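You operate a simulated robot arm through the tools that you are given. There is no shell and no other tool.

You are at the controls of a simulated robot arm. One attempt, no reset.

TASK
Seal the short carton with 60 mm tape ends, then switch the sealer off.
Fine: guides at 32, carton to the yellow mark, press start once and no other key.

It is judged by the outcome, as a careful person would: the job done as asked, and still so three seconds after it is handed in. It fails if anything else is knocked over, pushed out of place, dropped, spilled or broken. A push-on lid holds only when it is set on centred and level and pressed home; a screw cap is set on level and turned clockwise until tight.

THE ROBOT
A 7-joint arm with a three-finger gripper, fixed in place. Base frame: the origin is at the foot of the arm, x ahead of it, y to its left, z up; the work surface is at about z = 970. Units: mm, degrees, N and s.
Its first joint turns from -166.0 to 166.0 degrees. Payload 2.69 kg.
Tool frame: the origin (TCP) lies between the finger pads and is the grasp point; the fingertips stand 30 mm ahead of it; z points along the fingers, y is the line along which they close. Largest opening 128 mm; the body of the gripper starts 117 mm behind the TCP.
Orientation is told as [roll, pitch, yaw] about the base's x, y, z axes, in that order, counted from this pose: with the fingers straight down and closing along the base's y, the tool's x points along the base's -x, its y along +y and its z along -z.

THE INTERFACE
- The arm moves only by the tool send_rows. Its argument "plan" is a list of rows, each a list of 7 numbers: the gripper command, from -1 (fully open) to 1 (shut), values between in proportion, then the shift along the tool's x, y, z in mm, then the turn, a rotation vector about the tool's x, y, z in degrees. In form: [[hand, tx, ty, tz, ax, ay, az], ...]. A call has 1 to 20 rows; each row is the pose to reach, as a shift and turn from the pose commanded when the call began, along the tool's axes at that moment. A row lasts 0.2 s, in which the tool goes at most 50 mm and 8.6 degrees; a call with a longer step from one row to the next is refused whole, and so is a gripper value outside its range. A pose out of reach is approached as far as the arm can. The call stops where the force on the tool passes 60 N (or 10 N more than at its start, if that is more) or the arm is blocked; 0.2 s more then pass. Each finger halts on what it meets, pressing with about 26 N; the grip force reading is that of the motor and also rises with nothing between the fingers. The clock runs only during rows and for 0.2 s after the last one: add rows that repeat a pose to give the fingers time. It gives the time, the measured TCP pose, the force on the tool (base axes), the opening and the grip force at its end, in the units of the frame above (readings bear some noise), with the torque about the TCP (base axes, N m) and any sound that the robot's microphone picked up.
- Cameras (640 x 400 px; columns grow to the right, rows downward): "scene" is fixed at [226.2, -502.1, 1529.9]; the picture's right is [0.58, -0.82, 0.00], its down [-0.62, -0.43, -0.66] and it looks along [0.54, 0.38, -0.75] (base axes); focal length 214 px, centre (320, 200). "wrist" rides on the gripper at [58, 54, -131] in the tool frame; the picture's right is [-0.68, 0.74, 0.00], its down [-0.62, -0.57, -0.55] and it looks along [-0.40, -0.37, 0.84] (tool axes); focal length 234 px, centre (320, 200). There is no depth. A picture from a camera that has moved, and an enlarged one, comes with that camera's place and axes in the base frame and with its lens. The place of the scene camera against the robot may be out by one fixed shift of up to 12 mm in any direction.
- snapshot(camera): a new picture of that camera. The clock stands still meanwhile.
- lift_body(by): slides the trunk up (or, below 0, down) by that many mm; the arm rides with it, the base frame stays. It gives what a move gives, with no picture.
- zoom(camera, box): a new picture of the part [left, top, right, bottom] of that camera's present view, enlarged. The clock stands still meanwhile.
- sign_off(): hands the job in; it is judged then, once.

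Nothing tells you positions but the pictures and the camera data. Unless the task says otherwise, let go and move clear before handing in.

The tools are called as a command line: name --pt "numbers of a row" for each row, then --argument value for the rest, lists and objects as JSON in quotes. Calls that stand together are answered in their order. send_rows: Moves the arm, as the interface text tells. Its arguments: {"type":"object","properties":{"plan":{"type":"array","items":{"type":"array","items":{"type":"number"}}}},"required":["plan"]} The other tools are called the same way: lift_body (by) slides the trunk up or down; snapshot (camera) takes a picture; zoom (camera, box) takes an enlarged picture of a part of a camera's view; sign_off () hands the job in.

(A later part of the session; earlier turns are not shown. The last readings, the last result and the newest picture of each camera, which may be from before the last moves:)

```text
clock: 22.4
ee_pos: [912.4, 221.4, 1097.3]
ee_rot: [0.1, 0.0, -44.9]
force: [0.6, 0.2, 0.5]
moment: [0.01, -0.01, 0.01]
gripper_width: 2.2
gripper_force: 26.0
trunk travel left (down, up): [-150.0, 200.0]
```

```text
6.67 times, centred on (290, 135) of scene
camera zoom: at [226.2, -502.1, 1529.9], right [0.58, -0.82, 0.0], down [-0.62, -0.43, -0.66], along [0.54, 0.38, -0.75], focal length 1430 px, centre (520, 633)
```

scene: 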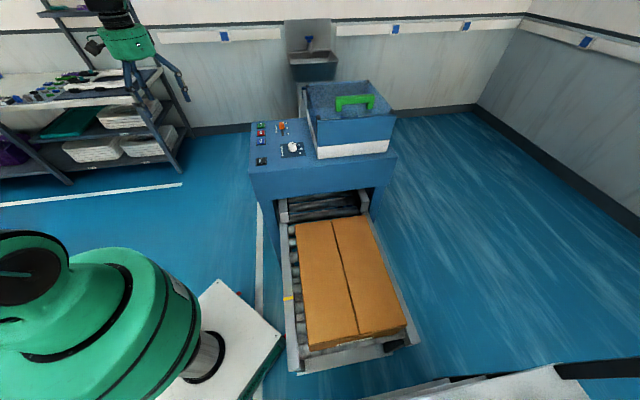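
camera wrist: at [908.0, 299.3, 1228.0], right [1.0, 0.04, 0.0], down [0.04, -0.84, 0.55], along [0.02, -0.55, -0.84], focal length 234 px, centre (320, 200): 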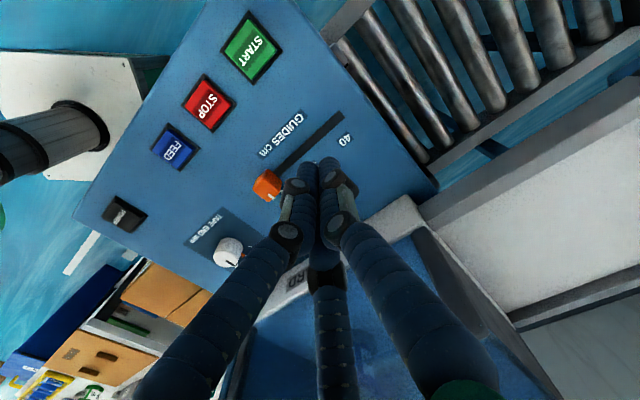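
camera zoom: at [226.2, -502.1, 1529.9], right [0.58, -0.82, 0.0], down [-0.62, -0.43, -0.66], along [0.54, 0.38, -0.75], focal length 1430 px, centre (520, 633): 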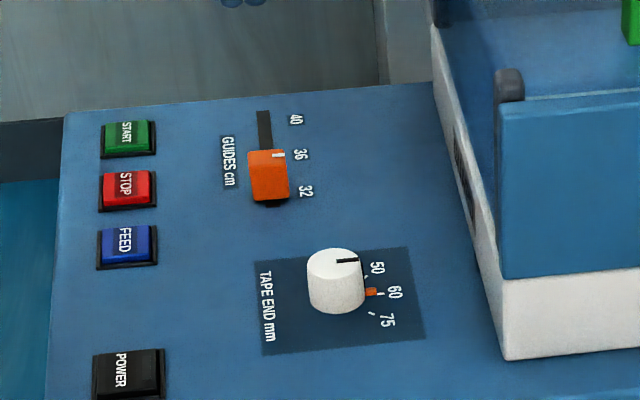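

zoom --camera "wrist" --box '[230, 100, 360, 210]'

zoom --camera "wrist" --box '[240, 155, 300, 215]'

zoom --camera "scene" --box '[260, 170, 400, 270]'

```text
3.64 times, centred on (295, 155) of wrist
camera zoom: at [908.0, 299.3, 1228.0], right [1.0, 0.04, 0.0], down [0.04, -0.84, 0.55], along [0.02, -0.55, -0.84], focal length 852 px, centre (411, 364)
```

zoom: 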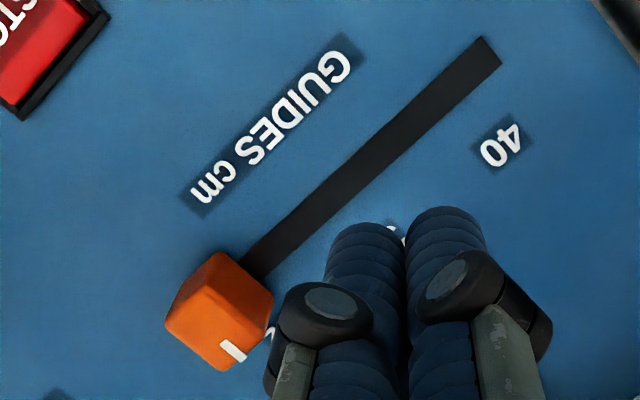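

```text
6.67 times, centred on (270, 185) of wrist
camera zoom: at [908.0, 299.3, 1228.0], right [1.0, 0.04, 0.0], down [0.04, -0.84, 0.55], along [0.02, -0.55, -0.84], focal length 1561 px, centre (653, 300)
```

zoom: 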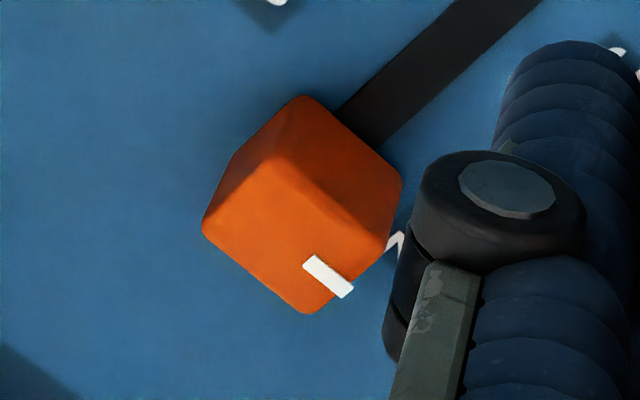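

```text
4.00 times, centred on (330, 220) of scene
camera zoom: at [226.2, -502.1, 1529.9], right [0.58, -0.82, 0.0], down [-0.62, -0.43, -0.66], along [0.54, 0.38, -0.75], focal length 858 px, centre (280, 120)
```

zoom: 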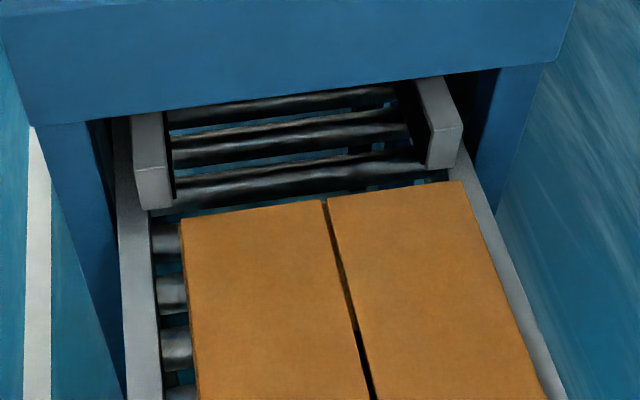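

The guides moved in with the slider. I'll reposition so the pointer and the 32 label are both visible, to get a precise reading.

send_rows --pt "1 -15 -25 -15 0 0 0" --pt "1 -30 -50 -30 0 0 0" --pt "1 -30 -70 -40 0 0 0" --pt "1 -30 -70 -40 0 0 0"

snapshot --camera "wrist"

zoom --camera "wrist" --box '[270, 80, 400, 170]'

```text
clock: 23.4
ee_pos: [882.4, 149.5, 1136.9]
ee_rot: [0.0, 0.0, -45.0]
force: [0.3, -0.1, -0.8]
moment: [0.0, -0.02, -0.02]
gripper_width: 2.0
gripper_force: 25.6
trunk travel left (down, up): [-150.0, 200.0]
```

```text
taken
camera wrist: at [878.6, 228.2, 1268.9], right [1.0, 0.04, 0.0], down [0.04, -0.84, 0.55], along [0.02, -0.55, -0.84], focal length 234 px, centre (320, 200)
```

wrist: 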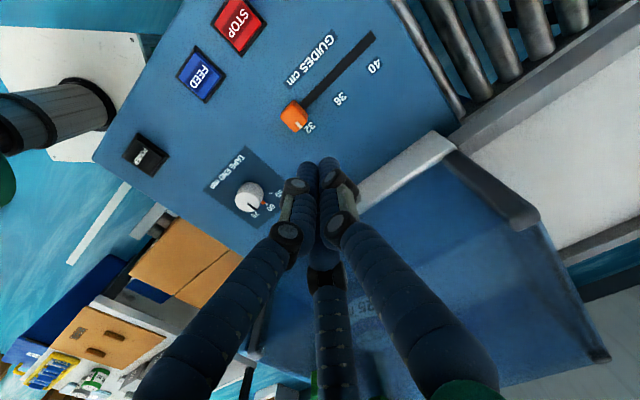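

```text
4.44 times, centred on (335, 125) of wrist
camera zoom: at [878.6, 228.2, 1268.9], right [1.0, 0.04, 0.0], down [0.04, -0.84, 0.55], along [0.02, -0.55, -0.84], focal length 1041 px, centre (253, 533)
```

zoom: 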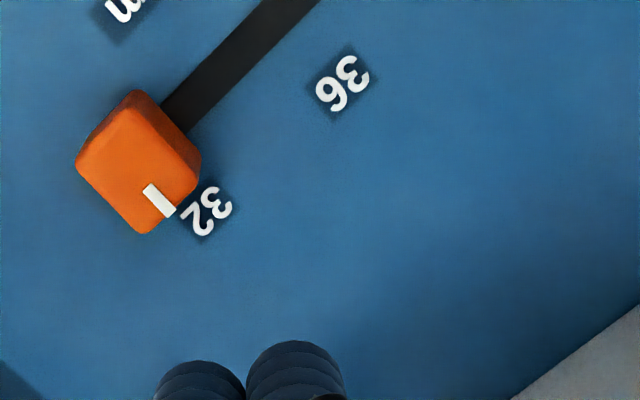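

The pointer lines up with 32 to within about 1 mm, and the guides have closed in. Now I'll survey the carton's trailing end, the conveyor start and the rack behind it before pushing.

send_rows --pt "1 2 -43.9 0 0 0 -3.3" --pt "1 4 -87.8 0 0 0 -6.6" --pt "1 6 -131.7 0 0 0 -10" --pt "1 8 -175.6 0 0 0 -13.3" --pt "1 10 -219.5 0 0 0 -16.6" --pt "1 13 -263.4 0 0 0 -20" --pt "1 15 -307.3 0 0 0 -23.3" --pt "1 17 -351.2 0 0 0 -26.6" --pt "1 19 -395 0 0 0 -30" --pt "1 21 -439 0 0 0 -33.3" --pt "1 23 -483 0 0 0 -36.6" --pt "1 25 -527 0 0 0 -40" --pt "1 27 -571 0 0 0 -43.3" --pt "1 29 -615 0 0 0 -46.6" --pt "1 31 -659 0 0 0 -50" --pt "1 34 -703 0 0 0 -53.3" --pt "1 36 -747 0 0 0 -56.6" --pt "1 38.1 -789.8 0 0 0 -60" --pt "1 38.1 -789.8 0 0 0 -60"

snapshot --camera "wrist"

snapshot --camera "scene"

```text
clock: 27.4
ee_pos: [296.1, -382.1, 1137.0]
ee_rot: [0.0, 0.0, 14.9]
force: [-0.7, -0.5, 0.5]
moment: [0.01, -0.02, -0.03]
gripper_width: 2.3
gripper_force: 26.5
trunk travel left (down, up): [-150.0, 200.0]
```

```text
taken
camera wrist: at [226.2, -346.1, 1269.2], right [0.46, 0.89, 0.0], down [0.74, -0.39, 0.55], along [0.49, -0.25, -0.84], focal length 234 px, centre (320, 200)
```

wrist: 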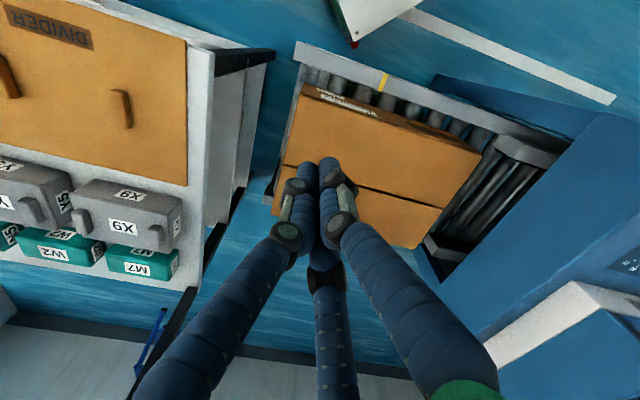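

```text
taken
```

scene: 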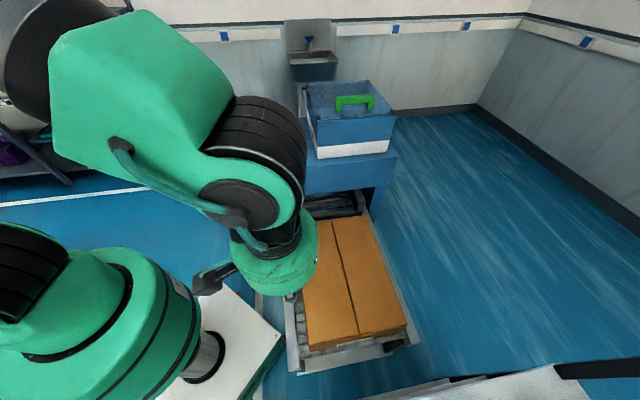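

zoom --camera "wrist" --box '[180, 20, 340, 140]'

zoom --camera "wrist" --box '[180, 130, 340, 260]'

zoom --camera "wrist" --box '[260, 40, 580, 260]'

zoom --camera "wrist" --box '[300, 60, 420, 140]'

```text
3.33 times, centred on (260, 80) of wrist
camera zoom: at [226.2, -346.1, 1269.2], right [0.46, 0.89, 0.0], down [0.74, -0.39, 0.55], along [0.49, -0.25, -0.84], focal length 781 px, centre (520, 600)
```

zoom: 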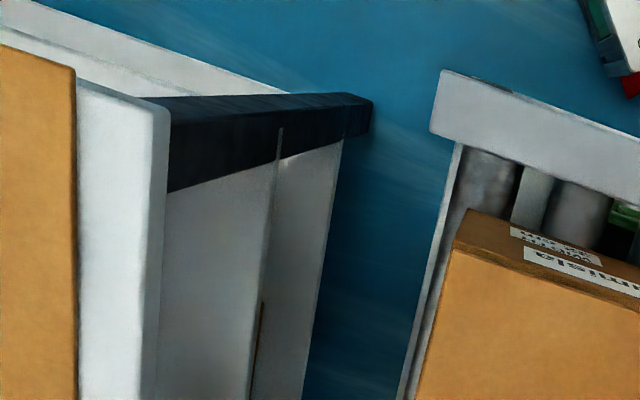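

```text
3.08 times, centred on (260, 195) of wrist
camera zoom: at [226.2, -346.1, 1269.2], right [0.46, 0.89, 0.0], down [0.74, -0.39, 0.55], along [0.49, -0.25, -0.84], focal length 720 px, centre (505, 215)
```

zoom: 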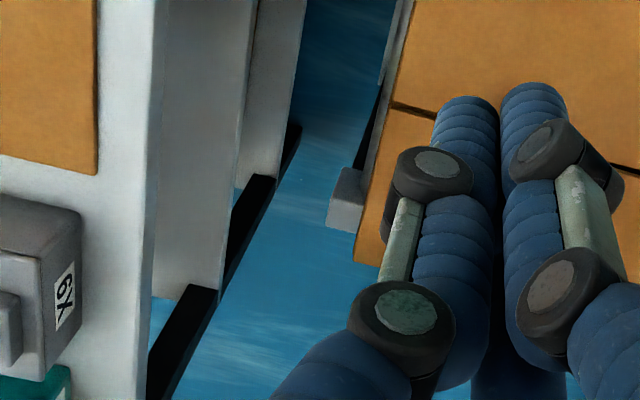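

```text
1.82 times, centred on (420, 150) of wrist
camera zoom: at [226.2, -346.1, 1269.2], right [0.46, 0.89, 0.0], down [0.74, -0.39, 0.55], along [0.49, -0.25, -0.84], focal length 426 px, centre (138, 291)
```

zoom: 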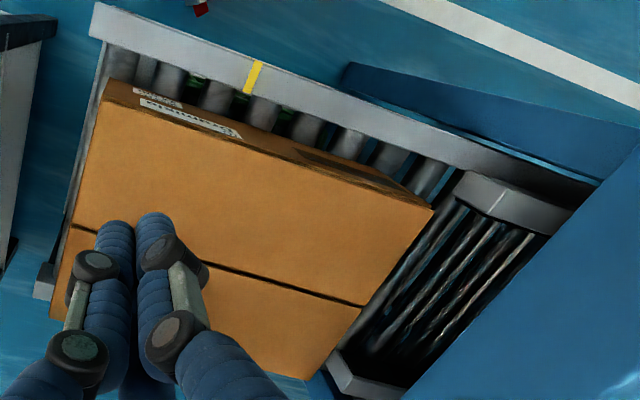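

```text
5.00 times, centred on (360, 100) of wrist
camera zoom: at [226.2, -346.1, 1269.2], right [0.46, 0.89, 0.0], down [0.74, -0.39, 0.55], along [0.49, -0.25, -0.84], focal length 1171 px, centre (120, 700)
```

zoom: 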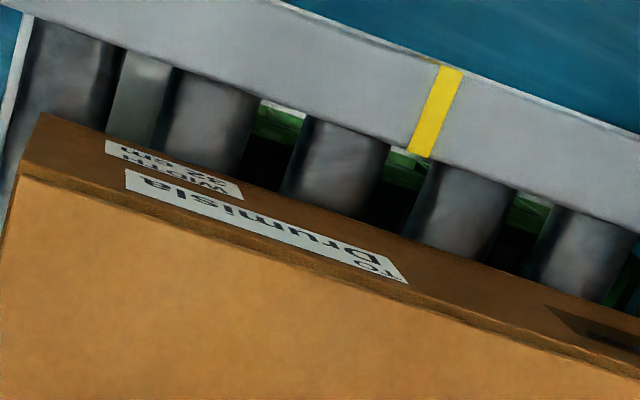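

zoom --camera "wrist" --box '[315, 80, 385, 125]'

zoom --camera "wrist" --box '[380, 120, 480, 260]'

zoom --camera "wrist" --box '[470, 110, 580, 200]'

```text
8.89 times, centred on (350, 102) of wrist
camera zoom: at [226.2, -346.1, 1269.2], right [0.46, 0.89, 0.0], down [0.74, -0.39, 0.55], along [0.49, -0.25, -0.84], focal length 2082 px, centre (53, 1067)
```

zoom: 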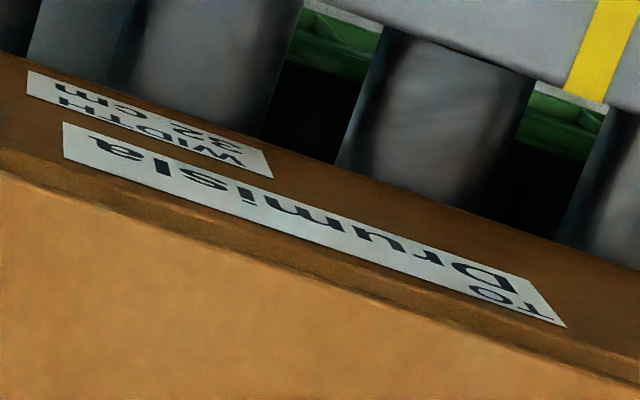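

```text
2.86 times, centred on (430, 190) of wrist
camera zoom: at [226.2, -346.1, 1269.2], right [0.46, 0.89, 0.0], down [0.74, -0.39, 0.55], along [0.49, -0.25, -0.84], focal length 669 px, centre (6, 229)
```

zoom: 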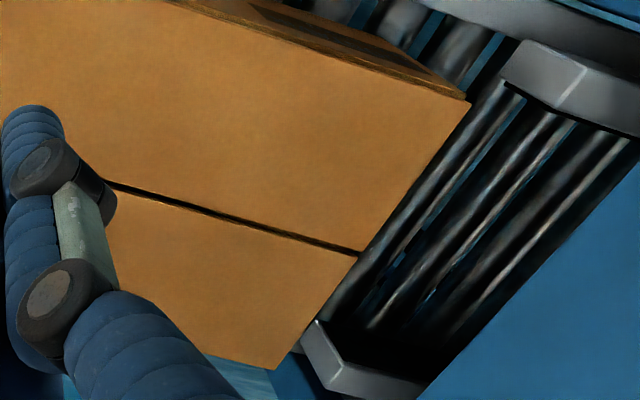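

```text
4.44 times, centred on (525, 155) of wrist
camera zoom: at [226.2, -346.1, 1269.2], right [0.46, 0.89, 0.0], down [0.74, -0.39, 0.55], along [0.49, -0.25, -0.84], focal length 1041 px, centre (-591, 400)
```

zoom: 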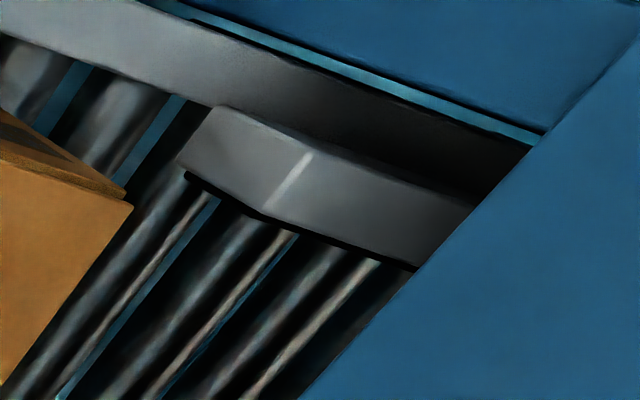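

The rail mark is at a ≈ 89 along the machine axis. The carton spans a ≈ -98 to 337, is labelled "WIDTH 32 cm", and sits square and centred. I take "to the yellow mark" as the trailing edge reaching the mark, about 187 mm forward into the guides. I'll take up a position behind the carton's trailing face.

send_rows --pt "0.5 -2 -38 0 0 0 0" --pt "0 -5 -76 0 0 0 0" --pt "-0.25 -7 -114 0 0 0 0" --pt "-0.25 -10 -152 0 0 0 0" --pt "-0.25 -12.3 -189.7 0 0 0 0" --pt "-0.25 -12.3 -189.7 40 0 0 0" --pt "-0.25 -12.3 -189.7 80 0 0 0" --pt "-0.25 -12.3 -189.7 120 0 0 0" --pt "-0.25 -12.3 -189.7 160 0 0 0" --pt "-0.25 -12.3 -189.7 200 0 0 0" --pt "-0.25 -12.3 -189.7 240 0 0 0" --pt "-0.25 -12.3 -189.7 280 0 0 0" --pt "-0.25 -12.3 -189.7 280 0 0 0"

snapshot --camera "wrist"

snapshot --camera "scene"

```text
clock: 30.2
ee_pos: [358.4, -562.9, 858.4]
ee_rot: [0.0, 0.1, 15.1]
force: [-0.1, -0.6, -0.8]
moment: [0.06, 0.03, 0.03]
gripper_width: 80.1
gripper_force: 0.0
trunk travel left (down, up): [-150.0, 200.0]
```

```text
taken
camera wrist: at [288.2, -525.6, 988.0], right [0.46, 0.89, 0.0], down [0.74, -0.39, 0.55], along [0.49, -0.25, -0.84], focal length 234 px, centre (320, 200)
```

wrist: 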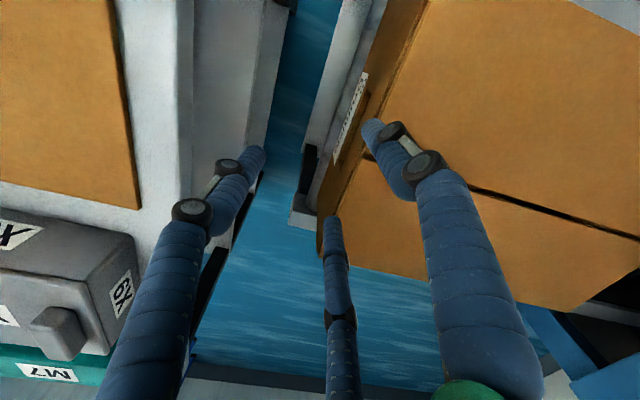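

```text
taken
```

scene: 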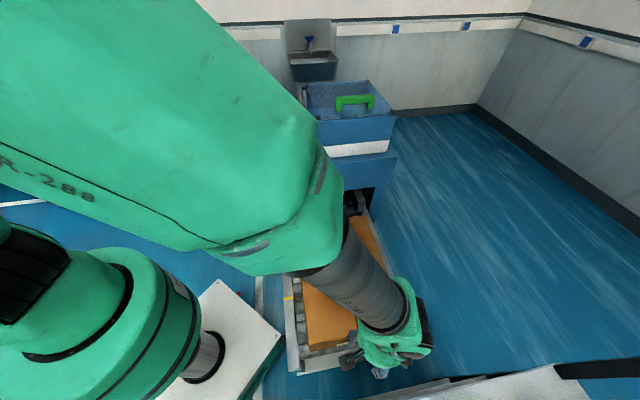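

Finger positions match my three-finger model, and the front pair sits about 20 mm behind the carton's trailing face. I'll descend beside the face to push height.

send_rows --pt "-0.25 0 0 30 0 0 0" --pt "-0.25 0 0 60 0 0 0" --pt "-0.25 0 0 90 0 0 0" --pt "-0.25 0 0 120 0 0 0" --pt "-0.25 0 0 143 0 0 0" --pt "-0.25 0 0 143 0 0 0"

snapshot --camera "wrist"

snapshot --camera "scene"

```text
clock: 31.6
ee_pos: [358.2, -562.7, 713.6]
ee_rot: [0.0, 0.0, 15.0]
force: [-0.2, -0.5, -0.1]
moment: [0.04, 0.03, 0.01]
gripper_width: 80.0
gripper_force: 0.0
trunk travel left (down, up): [-150.0, 200.0]
```

```text
taken
camera wrist: at [287.3, -526.2, 844.9], right [0.46, 0.89, 0.0], down [0.74, -0.39, 0.55], along [0.49, -0.25, -0.84], focal length 234 px, centre (320, 200)
```

wrist: 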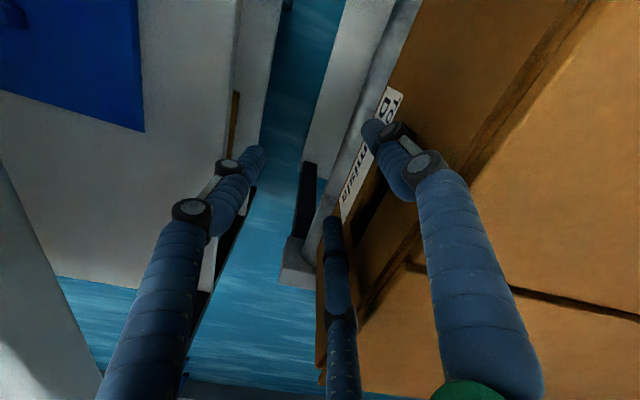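

```text
taken
```

scene: 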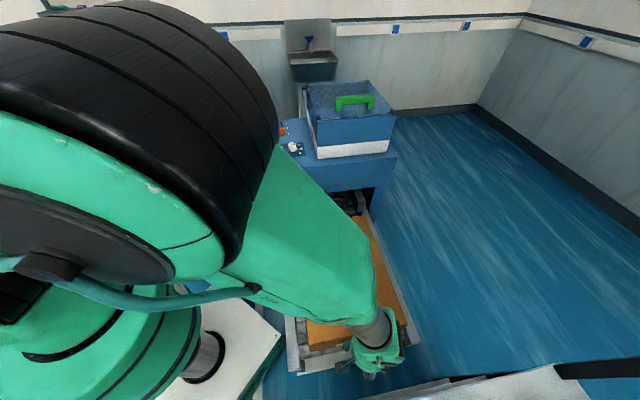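

I'm in position with no contact. I'll start pushing along the machine axis gently and check the response.

send_rows --pt "-0.25 -8.7 5 0 0 0 0" --pt "-0.25 -15.6 9 0 0 0 0" --pt "-0.25 -21.7 12.5 0 0 0 0" --pt "-0.25 -27.7 16 0 0 0 0" --pt "-0.25 -33.8 19.5 0 0 0 0" --pt "-0.25 -39.8 23 0 0 0 0" --pt "-0.25 -45 26 0 0 0 0" --pt "-0.25 -45 26 0 0 0 0"

snapshot --camera "wrist"

snapshot --camera "scene"

```text
clock: 33.4
ee_pos: [395.2, -525.7, 713.7]
ee_rot: [-0.1, 0.0, 15.0]
force: [-0.2, 0.2, 0.4]
moment: [0.0, -0.02, -0.03]
gripper_width: 80.1
gripper_force: 0.1
trunk travel left (down, up): [-150.0, 200.0]
```

```text
taken
camera wrist: at [324.4, -489.3, 845.7], right [0.46, 0.89, 0.0], down [0.74, -0.39, 0.55], along [0.49, -0.25, -0.84], focal length 234 px, centre (320, 200)
```

wrist: 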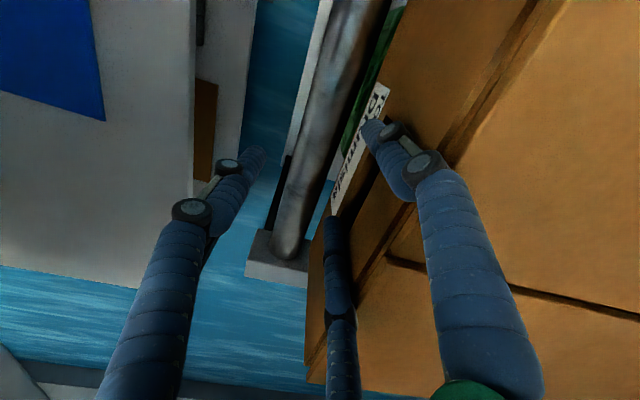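

```text
taken
```

scene: 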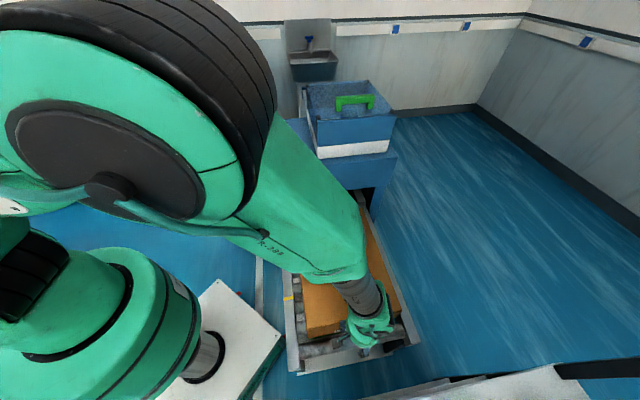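

The carton rolls easily and square. I'll push on until its leading edge is just before the guides, then check alignment.

send_rows --pt "-0.25 -6 3.5 0 0 0 0" --pt "-0.25 -13 7.5 0 0 0 0" --pt "-0.25 -20 11.5 0 0 0 0" --pt "-0.25 -27 15.5 0 0 0 0" --pt "-0.25 -34 19.5 0 0 0 0" --pt "-0.25 -41 23.5 0 0 0 0" --pt "-0.25 -48 27.5 0 0 0 0" --pt "-0.25 -52 30 0 0 0 0" --pt "-0.25 -52 30 0 0 0 0"

snapshot --camera "wrist"

snapshot --camera "scene"

```text
clock: 35.4
ee_pos: [437.8, -482.9, 714.0]
ee_rot: [0.0, -0.1, 15.1]
force: [0.0, -0.4, 0.1]
moment: [-0.03, -0.04, 0.02]
gripper_width: 80.0
gripper_force: 0.0
trunk travel left (down, up): [-150.0, 200.0]
```

```text
taken
camera wrist: at [367.2, -446.4, 846.0], right [0.46, 0.89, 0.0], down [0.74, -0.39, 0.55], along [0.49, -0.25, -0.84], focal length 234 px, centre (320, 200)
```

wrist: 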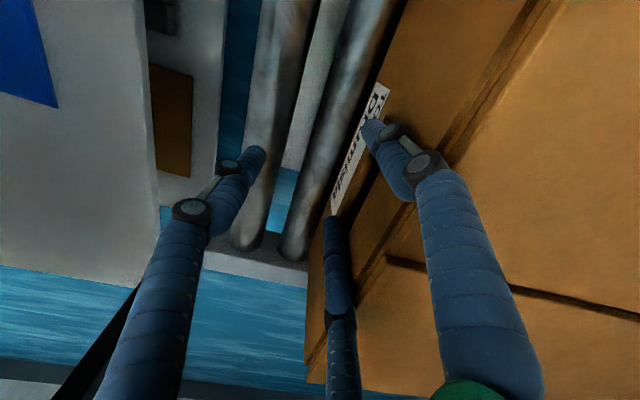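

```text
taken
```

scene: 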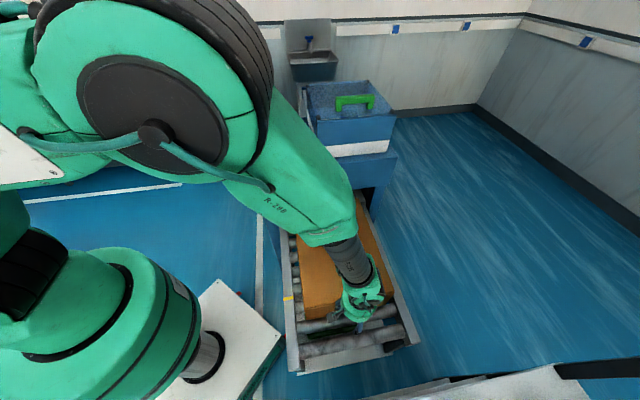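

Alignment is unchanged and the leading edge is about to enter the guides. I'll push on slowly through the guide mouth.

send_rows --pt "-0.25 -5.2 3 0 0 0 0" --pt "-0.25 -10.4 6 0 0 0 0" --pt "-0.25 -15.6 9 0 0 0 0" --pt "-0.25 -20.8 12 0 0 0 0" --pt "-0.25 -26 15 0 0 0 0" --pt "-0.25 -30.3 17.5 0 0 0 0" --pt "-0.25 -34.6 20 0 0 0 0" --pt "-0.25 -34.6 20 0 0 0 0"

snapshot --camera "wrist"

zoom --camera "scene" --box '[270, 170, 420, 370]'

```text
clock: 37.2
ee_pos: [465.5, -454.3, 712.7]
ee_rot: [0.0, 0.0, 15.0]
force: [0.3, -0.2, 0.4]
moment: [0.01, 0.03, 0.0]
gripper_width: 80.0
gripper_force: 0.1
trunk travel left (down, up): [-150.0, 200.0]
```

```text
taken
camera wrist: at [394.9, -418.3, 845.4], right [0.46, 0.89, 0.0], down [0.74, -0.39, 0.55], along [0.49, -0.25, -0.84], focal length 234 px, centre (320, 200)
```

wrist: 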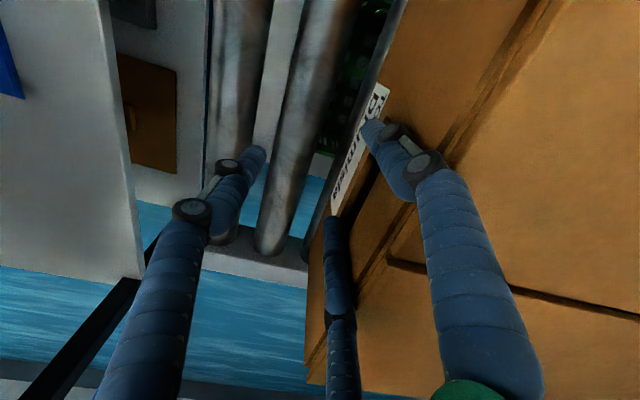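

```text
2.00 times, centred on (345, 270) of scene
camera zoom: at [226.2, -502.1, 1529.9], right [0.58, -0.82, 0.0], down [-0.62, -0.43, -0.66], along [0.54, 0.38, -0.75], focal length 429 px, centre (270, 60)
```

zoom: 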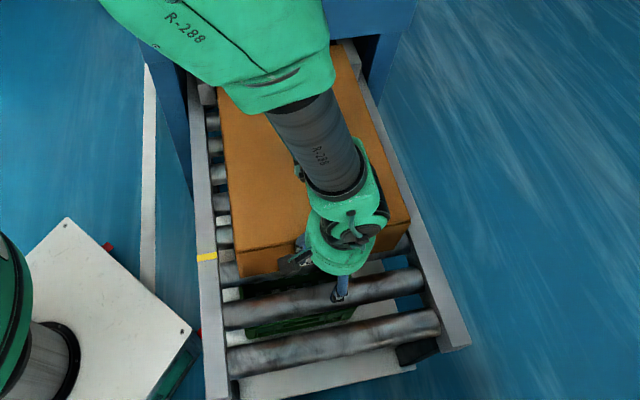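

The carton has entered the guides with no resistance; its trailing edge is at about a = 44. I'll push another 38 mm, then measure against the yellow mark.

send_rows --pt "-0.25 -5.2 3 0 0 0 0" --pt "-0.25 -10.4 6 0 0 0 0" --pt "-0.25 -15.6 9 0 0 0 0" --pt "-0.25 -20.8 12 0 0 0 0" --pt "-0.25 -26 15 0 0 0 0" --pt "-0.25 -29.4 17 0 0 0 0" --pt "-0.25 -32.9 19 0 0 0 0" --pt "-0.25 -32.9 19 0 0 0 0"

snapshot --camera "wrist"

zoom --camera "scene" --box '[270, 260, 390, 340]'

```text
clock: 39.0
ee_pos: [492.4, -428.8, 715.6]
ee_rot: [0.0, 0.0, 15.0]
force: [0.4, 0.3, -0.1]
moment: [-0.04, -0.02, 0.0]
gripper_width: 79.8
gripper_force: 0.0
trunk travel left (down, up): [-150.0, 200.0]
```

```text
taken
camera wrist: at [422.2, -391.1, 846.3], right [0.46, 0.89, 0.0], down [0.74, -0.39, 0.55], along [0.49, -0.25, -0.84], focal length 234 px, centre (320, 200)
```

wrist: 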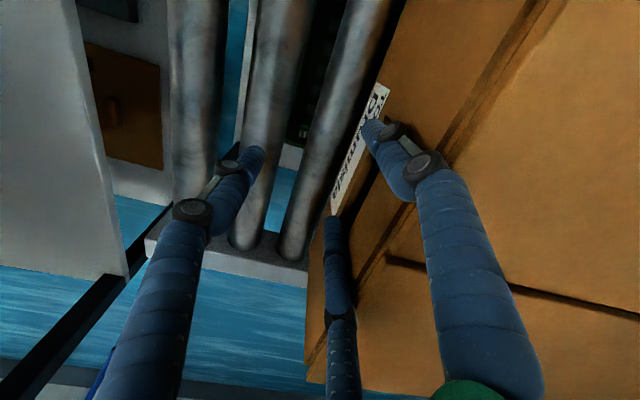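

```text
5.00 times, centred on (330, 300) of scene
camera zoom: at [226.2, -502.1, 1529.9], right [0.58, -0.82, 0.0], down [-0.62, -0.43, -0.66], along [0.54, 0.38, -0.75], focal length 1072 px, centre (270, -300)
```

zoom: 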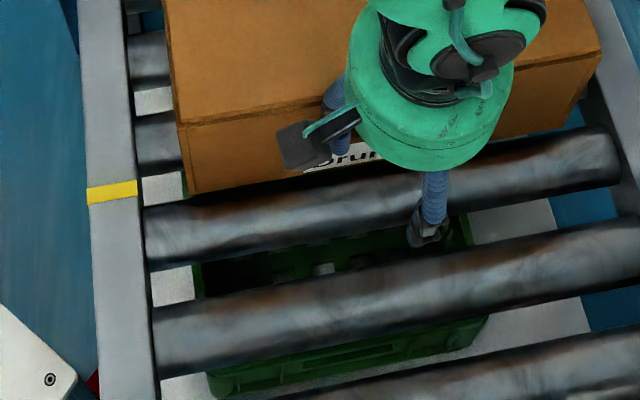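

The trailing edge is at about a = 82, a few mm short of the mark. I'll back off, rise and position the camera directly over the mark to measure without parallax.

send_rows --pt "-0.25 10 -6 0 0 0 0" --pt "-0.25 22 -12.5 -10 0 0 0" --pt "-0.25 22 -12.5 -50 0 0 0" --pt "-0.25 22 -12.5 -95 0 0 0" --pt "-0.25 22 -12.5 -140 0 0 0" --pt "-0.25 22 -12.5 -185 0 0 0" --pt "-0.25 22 -12.5 -225 0 0 0" --pt "-0.25 22 -12.5 -225 0 0 0"

```text
clock: 40.8
ee_pos: [473.7, -446.3, 938.3]
ee_rot: [0.0, 0.0, 15.0]
force: [-0.9, 0.4, 0.1]
moment: [-0.02, -0.02, 0.0]
gripper_width: 79.9
gripper_force: 0.0
trunk travel left (down, up): [-150.0, 200.0]
```

send_rows --pt "-0.25 4 41 -3 0 0 4" --pt "-0.25 8 82 -6 0 0 8" --pt "-0.25 12 123 -9 0 0 12" --pt "-0.25 15.8 164.7 -12 0 0 15" --pt "-0.25 15.8 164.7 -12 0 0 15"

snapshot --camera "wrist"

snapshot --camera "scene"

```text
clock: 42.0
ee_pos: [416.0, -291.5, 950.8]
ee_rot: [0.0, 0.0, 0.0]
force: [-1.0, 0.7, 1.5]
moment: [-0.08, -0.03, 0.0]
gripper_width: 80.0
gripper_force: 0.1
trunk travel left (down, up): [-150.0, 200.0]
```

```text
taken
camera wrist: at [358.0, -237.5, 1082.6], right [0.68, 0.74, 0.0], down [0.62, -0.57, 0.55], along [0.4, -0.37, -0.84], focal length 234 px, centre (320, 200)
```

wrist: 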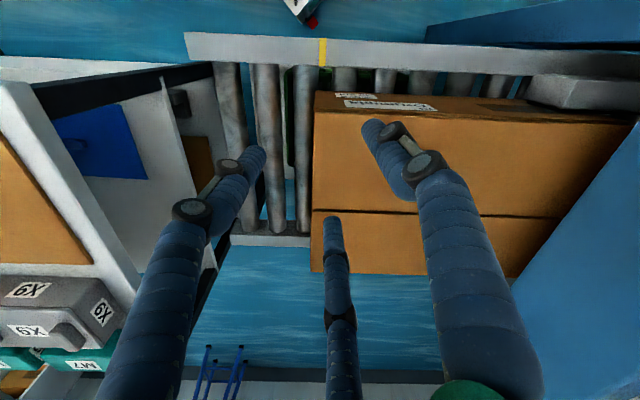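

```text
taken
```

scene: 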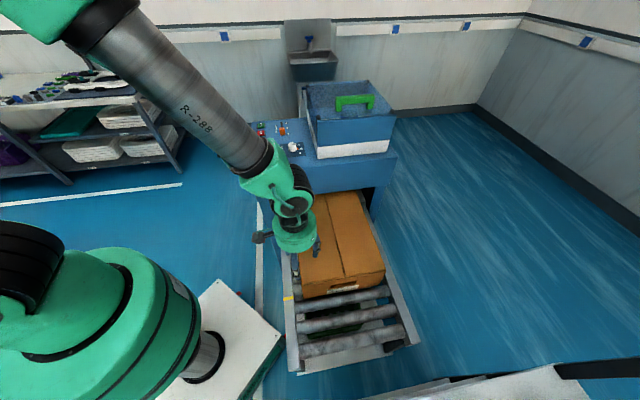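

zoom --camera "wrist" --box '[280, 30, 370, 130]'

zoom --camera "wrist" --box '[280, 190, 370, 290]'

zoom --camera "wrist" --box '[480, 50, 640, 150]'

zoom --camera "scene" --box '[270, 170, 410, 310]'

```text
4.00 times, centred on (325, 80) of wrist
camera zoom: at [358.0, -237.5, 1082.6], right [0.68, 0.74, 0.0], down [0.62, -0.57, 0.55], along [0.4, -0.37, -0.84], focal length 937 px, centre (300, 680)
```

zoom: 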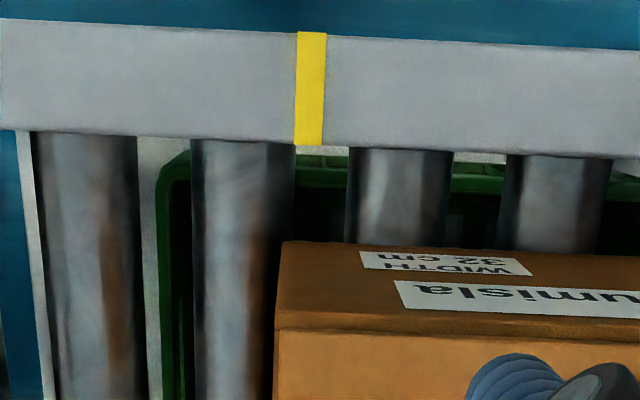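

```text
4.00 times, centred on (325, 240) of wrist
camera zoom: at [358.0, -237.5, 1082.6], right [0.68, 0.74, 0.0], down [0.62, -0.57, 0.55], along [0.4, -0.37, -0.84], focal length 937 px, centre (300, 40)
```

zoom: 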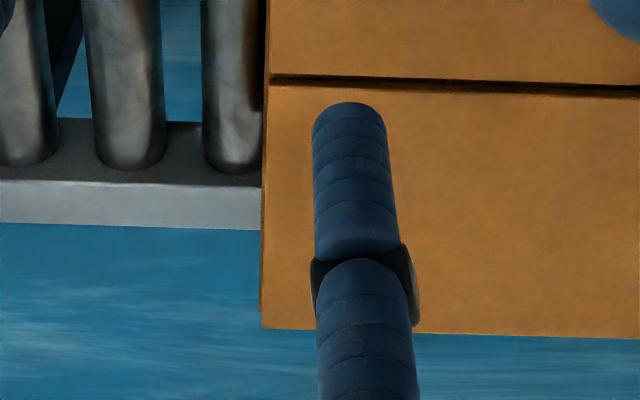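

```text
4.00 times, centred on (560, 100) of wrist
camera zoom: at [358.0, -237.5, 1082.6], right [0.68, 0.74, 0.0], down [0.62, -0.57, 0.55], along [0.4, -0.37, -0.84], focal length 937 px, centre (-640, 600)
```

zoom: 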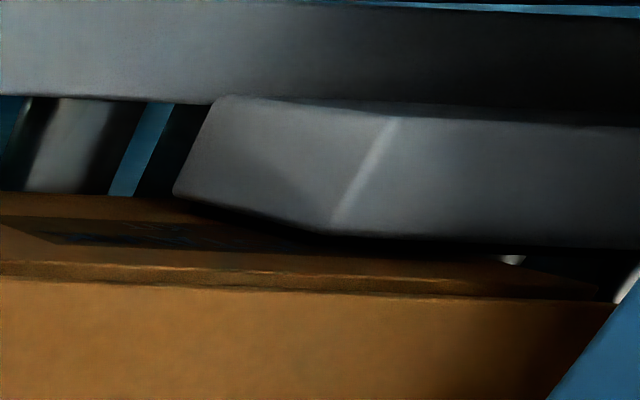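

```text
2.86 times, centred on (340, 240) of scene
camera zoom: at [226.2, -502.1, 1529.9], right [0.58, -0.82, 0.0], down [-0.62, -0.43, -0.66], along [0.54, 0.38, -0.75], focal length 613 px, centre (263, 86)
```

zoom: 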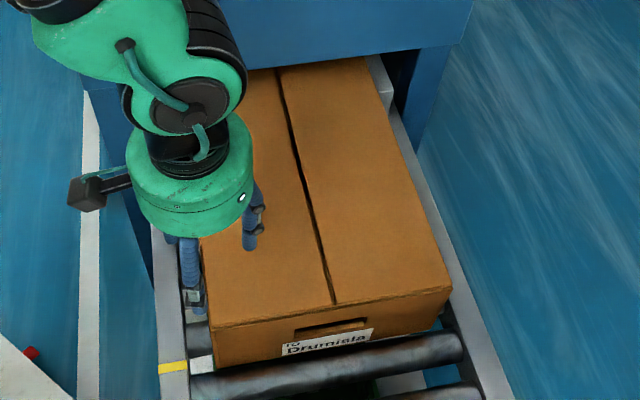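

The camera is nearly over the mark, which spans a ≈ 84–96 with its centre at 90. The carton's trailing edge is at about 80–82, square. I'll go back behind the carton and push about 9 mm more.

send_rows --pt "-0.25 -14 -38 3 0 0 -4" --pt "-0.25 -29 -77 6 0 0 -8" --pt "-0.25 -43 -116 9 0 0 -12" --pt "-0.25 -57.7 -154.8 12 0 0 -15" --pt "-0.25 -57.7 -154.8 12 0 0 -15"

snapshot --camera "wrist"

```text
clock: 43.2
ee_pos: [474.4, -447.3, 939.1]
ee_rot: [0.0, 0.0, 15.0]
force: [-0.5, -0.1, 0.3]
moment: [0.06, 0.0, 0.0]
gripper_width: 79.9
gripper_force: 0.2
trunk travel left (down, up): [-150.0, 200.0]
```

```text
taken
camera wrist: at [404.0, -410.5, 1070.9], right [0.46, 0.89, 0.0], down [0.74, -0.39, 0.55], along [0.49, -0.25, -0.84], focal length 234 px, centre (320, 200)
```

wrist: 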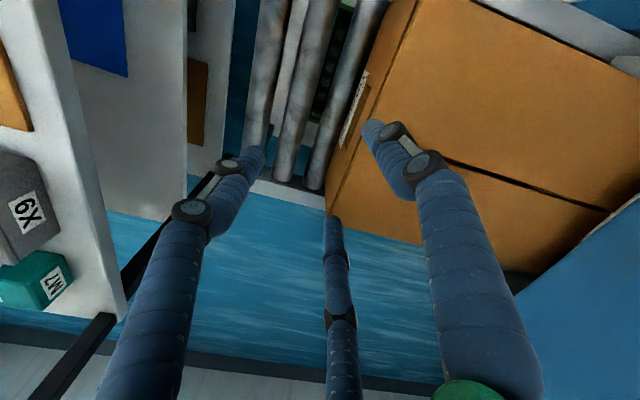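

send_rows --pt "-0.25 0 0 40 0 0 0" --pt "-0.25 0 0 80 0 0 0" --pt "-0.25 0 0 120 0 0 0" --pt "-0.25 0 0 160 0 0 0" --pt "-0.25 0 0 200 0 0 0" --pt "-0.25 0 0 224 0 0 0" --pt "-0.25 -7 4 224 0 0 0" --pt "-0.25 -13.9 8 224 0 0 0" --pt "-0.25 -18.2 10.5 224 0 0 0" --pt "-0.25 -21.7 12.5 224 0 0 0" --pt "-0.25 -24.2 14 224 0 0 0" --pt "-0.25 -26.8 15.5 224 0 0 0" --pt "-0.25 -28.6 16.5 224 0 0 0" --pt "-0.25 -30.3 17.5 224 0 0 0" --pt "-0.25 -30.3 17.5 224 0 0 0"

zoom --camera "scene" --box '[270, 260, 390, 340]'

snapshot --camera "wrist"

```text
clock: 46.4
ee_pos: [498.7, -421.4, 714.3]
ee_rot: [0.0, -0.1, 14.9]
force: [-1.1, 0.1, -0.1]
moment: [0.03, -0.04, 0.06]
gripper_width: 79.8
gripper_force: 0.1
trunk travel left (down, up): [-150.0, 200.0]
```

```text
5.00 times, centred on (330, 300) of scene
camera zoom: at [226.2, -502.1, 1529.9], right [0.58, -0.82, 0.0], down [-0.62, -0.43, -0.66], along [0.54, 0.38, -0.75], focal length 1072 px, centre (270, -300)
```

zoom: 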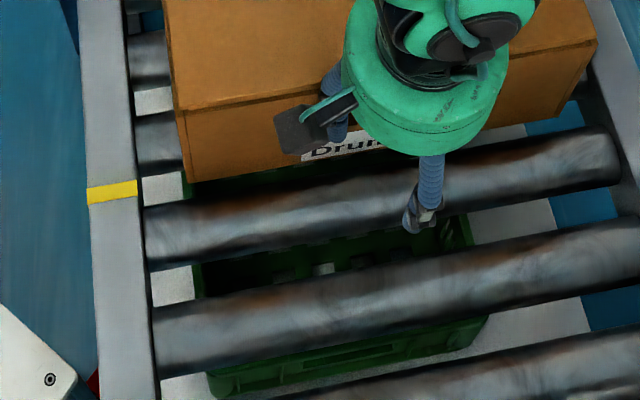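

```text
taken
camera wrist: at [428.6, -384.5, 846.9], right [0.46, 0.89, 0.0], down [0.74, -0.39, 0.55], along [0.49, -0.25, -0.84], focal length 234 px, centre (320, 200)
```

wrist: 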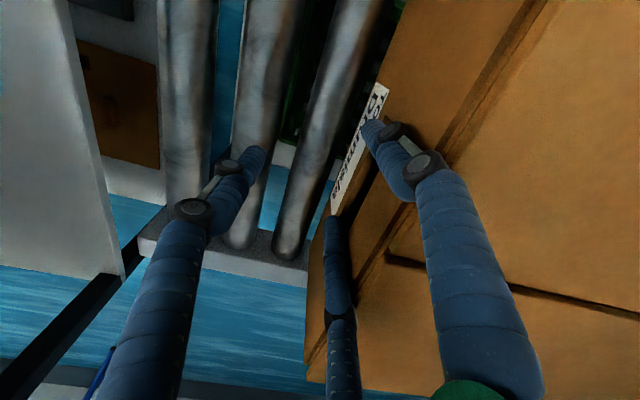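

The trailing edge should now be at about 90. I'll back off, rise and verify from over the mark again.

send_rows --pt "-0.25 10 -6 0 0 0 0" --pt "-0.25 30.3 -17.5 -10 0 0 0" --pt "-0.25 30.3 -17.5 -50 0 0 0" --pt "-0.25 30.3 -17.5 -95 0 0 0" --pt "-0.25 30.3 -17.5 -140 0 0 0" --pt "-0.25 30.3 -17.5 -185 0 0 0" --pt "-0.25 30.3 -17.5 -225 0 0 0" --pt "-0.25 34 23.5 -228 0 0 4" --pt "-0.25 38 64.5 -231 0 0 8" --pt "-0.25 42 105.5 -234 0 0 12" --pt "-0.25 46 147 -237 0 0 15" --pt "-0.25 46 147 -237 0 0 15"

zoom --camera "wrist" --box '[270, 20, 370, 120]'

zoom --camera "wrist" --box '[280, 190, 370, 290]'

snapshot --camera "wrist"

```text
clock: 49.0
ee_pos: [415.7, -289.4, 954.0]
ee_rot: [0.0, 0.0, 0.0]
force: [0.2, 1.1, -0.1]
moment: [-0.07, -0.03, 0.01]
gripper_width: 79.7
gripper_force: 0.0
trunk travel left (down, up): [-150.0, 200.0]
```

```text
4.00 times, centred on (320, 70) of wrist
camera zoom: at [356.9, -236.0, 1085.4], right [0.68, 0.74, 0.0], down [0.62, -0.57, 0.55], along [0.4, -0.37, -0.84], focal length 937 px, centre (320, 720)
```

zoom: 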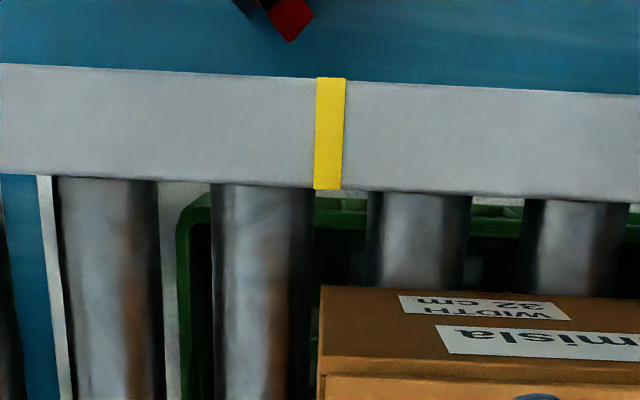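

```text
4.00 times, centred on (325, 240) of wrist
camera zoom: at [356.9, -236.0, 1085.4], right [0.68, 0.74, 0.0], down [0.62, -0.57, 0.55], along [0.4, -0.37, -0.84], focal length 937 px, centre (300, 40)
```

zoom: 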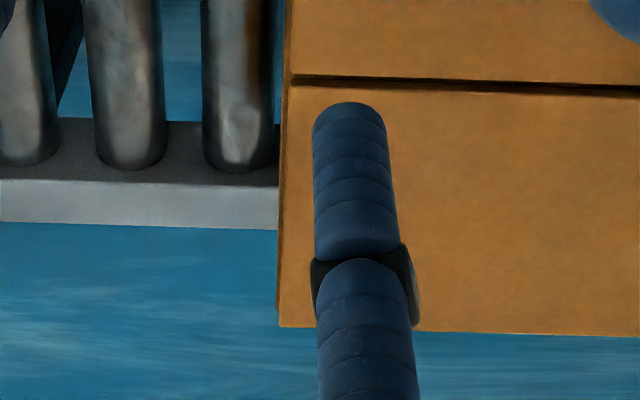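

```text
taken
camera wrist: at [356.9, -236.0, 1085.4], right [0.68, 0.74, 0.0], down [0.62, -0.57, 0.55], along [0.4, -0.37, -0.84], focal length 234 px, centre (320, 200)
```

wrist: 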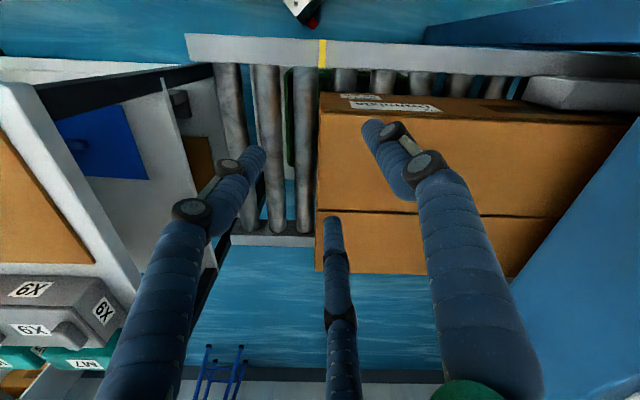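

The trailing edge is at a ≈ 89–91 against the mark centre at 90, so the carton is on the mark. Next I'll close the hand and inspect the display, lamps and POWER key up close before pressing anything.

send_rows --pt "0 0 0 -48 0 0 0" --pt "0.5 0 0 -96 0 0 0" --pt "1 -16 42 -96 0 0 0" --pt "1 -32 84 -96 0 0 0" --pt "1 -48 126 -96 0 0 0" --pt "1 -64 168 -96 0 0 0" --pt "1 -80 210 -96 0 0 0" --pt "1 -96 252 -96 0 0 0" --pt "1 -112 294 -96 0 0 0" --pt "1 -128 336 -96 0 0 0" --pt "1 -144 378 -96 0 0 0" --pt "1 -160 420 -96 0 0 0" --pt "1 -176 462 -96 0 0 0" --pt "1 -192 504 -96 0 0 0" --pt "1 -208 546 -96 0 0 0" --pt "1 -224 588 -96 0 0 0" --pt "1 -234.8 614.7 -96 0 0 0" --pt "1 -234.8 614.7 -96 0 0 0"

snapshot --camera "wrist"

snapshot --camera "scene"

```text
clock: 52.8
ee_pos: [649.9, 325.5, 1048.1]
ee_rot: [0.0, 0.1, 0.0]
force: [0.9, 0.4, -0.1]
moment: [-0.04, 0.02, -0.01]
gripper_width: 2.4
gripper_force: 26.0
trunk travel left (down, up): [-150.0, 200.0]
```

```text
taken
camera wrist: at [592.9, 378.6, 1179.7], right [0.68, 0.74, 0.0], down [0.62, -0.57, 0.55], along [0.4, -0.37, -0.84], focal length 234 px, centre (320, 200)
```

wrist: 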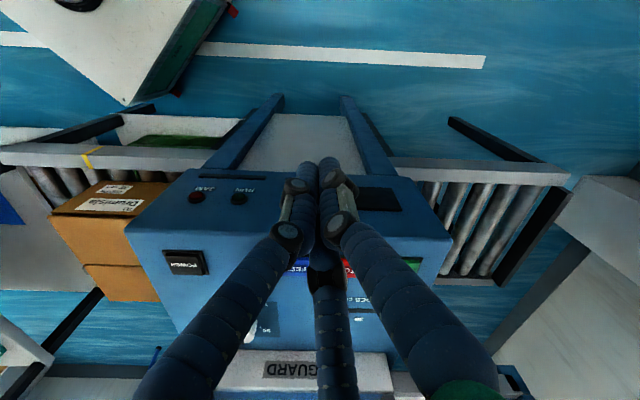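

```text
taken
```

scene: 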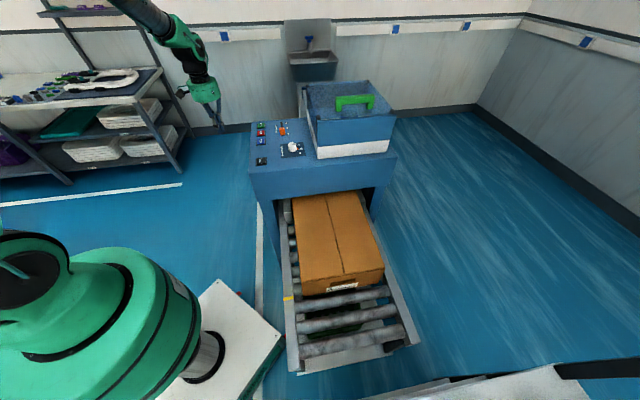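

zoom --camera "wrist" --box '[340, 170, 420, 225]'

zoom --camera "wrist" --box '[150, 165, 280, 290]'

zoom --camera "wrist" --box '[190, 80, 420, 220]'

zoom --camera "wrist" --box '[0, 130, 170, 310]'

```text
7.27 times, centred on (380, 198) of wrist
camera zoom: at [592.9, 378.6, 1179.7], right [0.68, 0.74, 0.0], down [0.62, -0.57, 0.55], along [0.4, -0.37, -0.84], focal length 1703 px, centre (-116, 218)
```

zoom: 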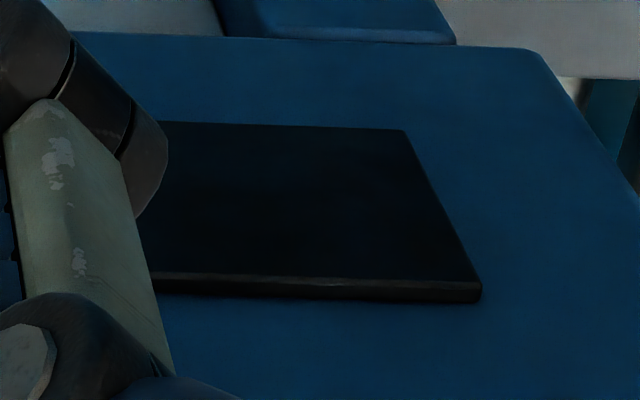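

```text
3.20 times, centred on (215, 228) of wrist
camera zoom: at [592.9, 378.6, 1179.7], right [0.68, 0.74, 0.0], down [0.62, -0.57, 0.55], along [0.4, -0.37, -0.84], focal length 749 px, centre (656, 112)
```

zoom: 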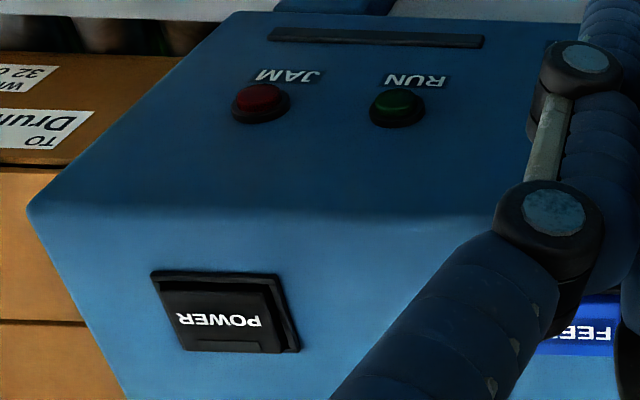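

```text
2.78 times, centred on (305, 150) of wrist
camera zoom: at [592.9, 378.6, 1179.7], right [0.68, 0.74, 0.0], down [0.62, -0.57, 0.55], along [0.4, -0.37, -0.84], focal length 652 px, centre (362, 339)
```

zoom: 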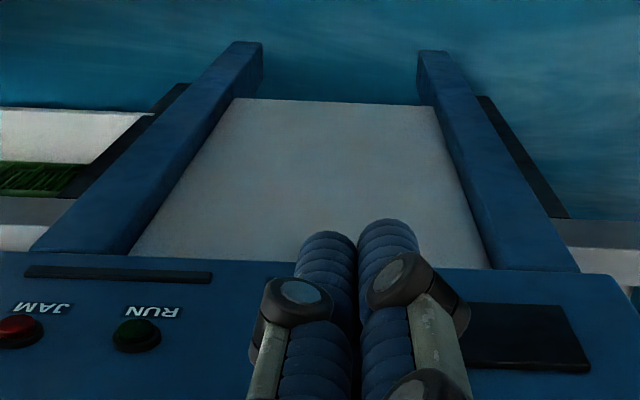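

```text
2.22 times, centred on (85, 220) of wrist
camera zoom: at [592.9, 378.6, 1179.7], right [0.68, 0.74, 0.0], down [0.62, -0.57, 0.55], along [0.4, -0.37, -0.84], focal length 520 px, centre (842, 156)
```

zoom: 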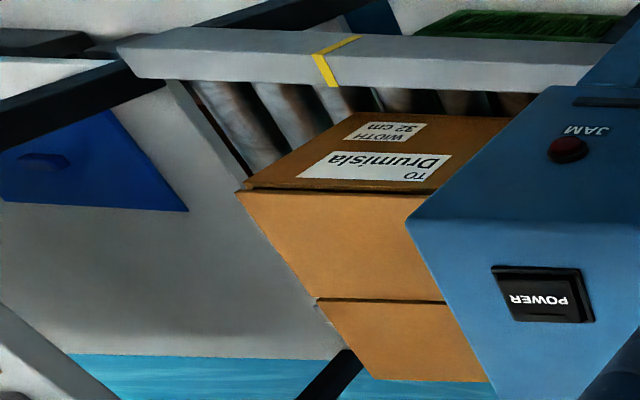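

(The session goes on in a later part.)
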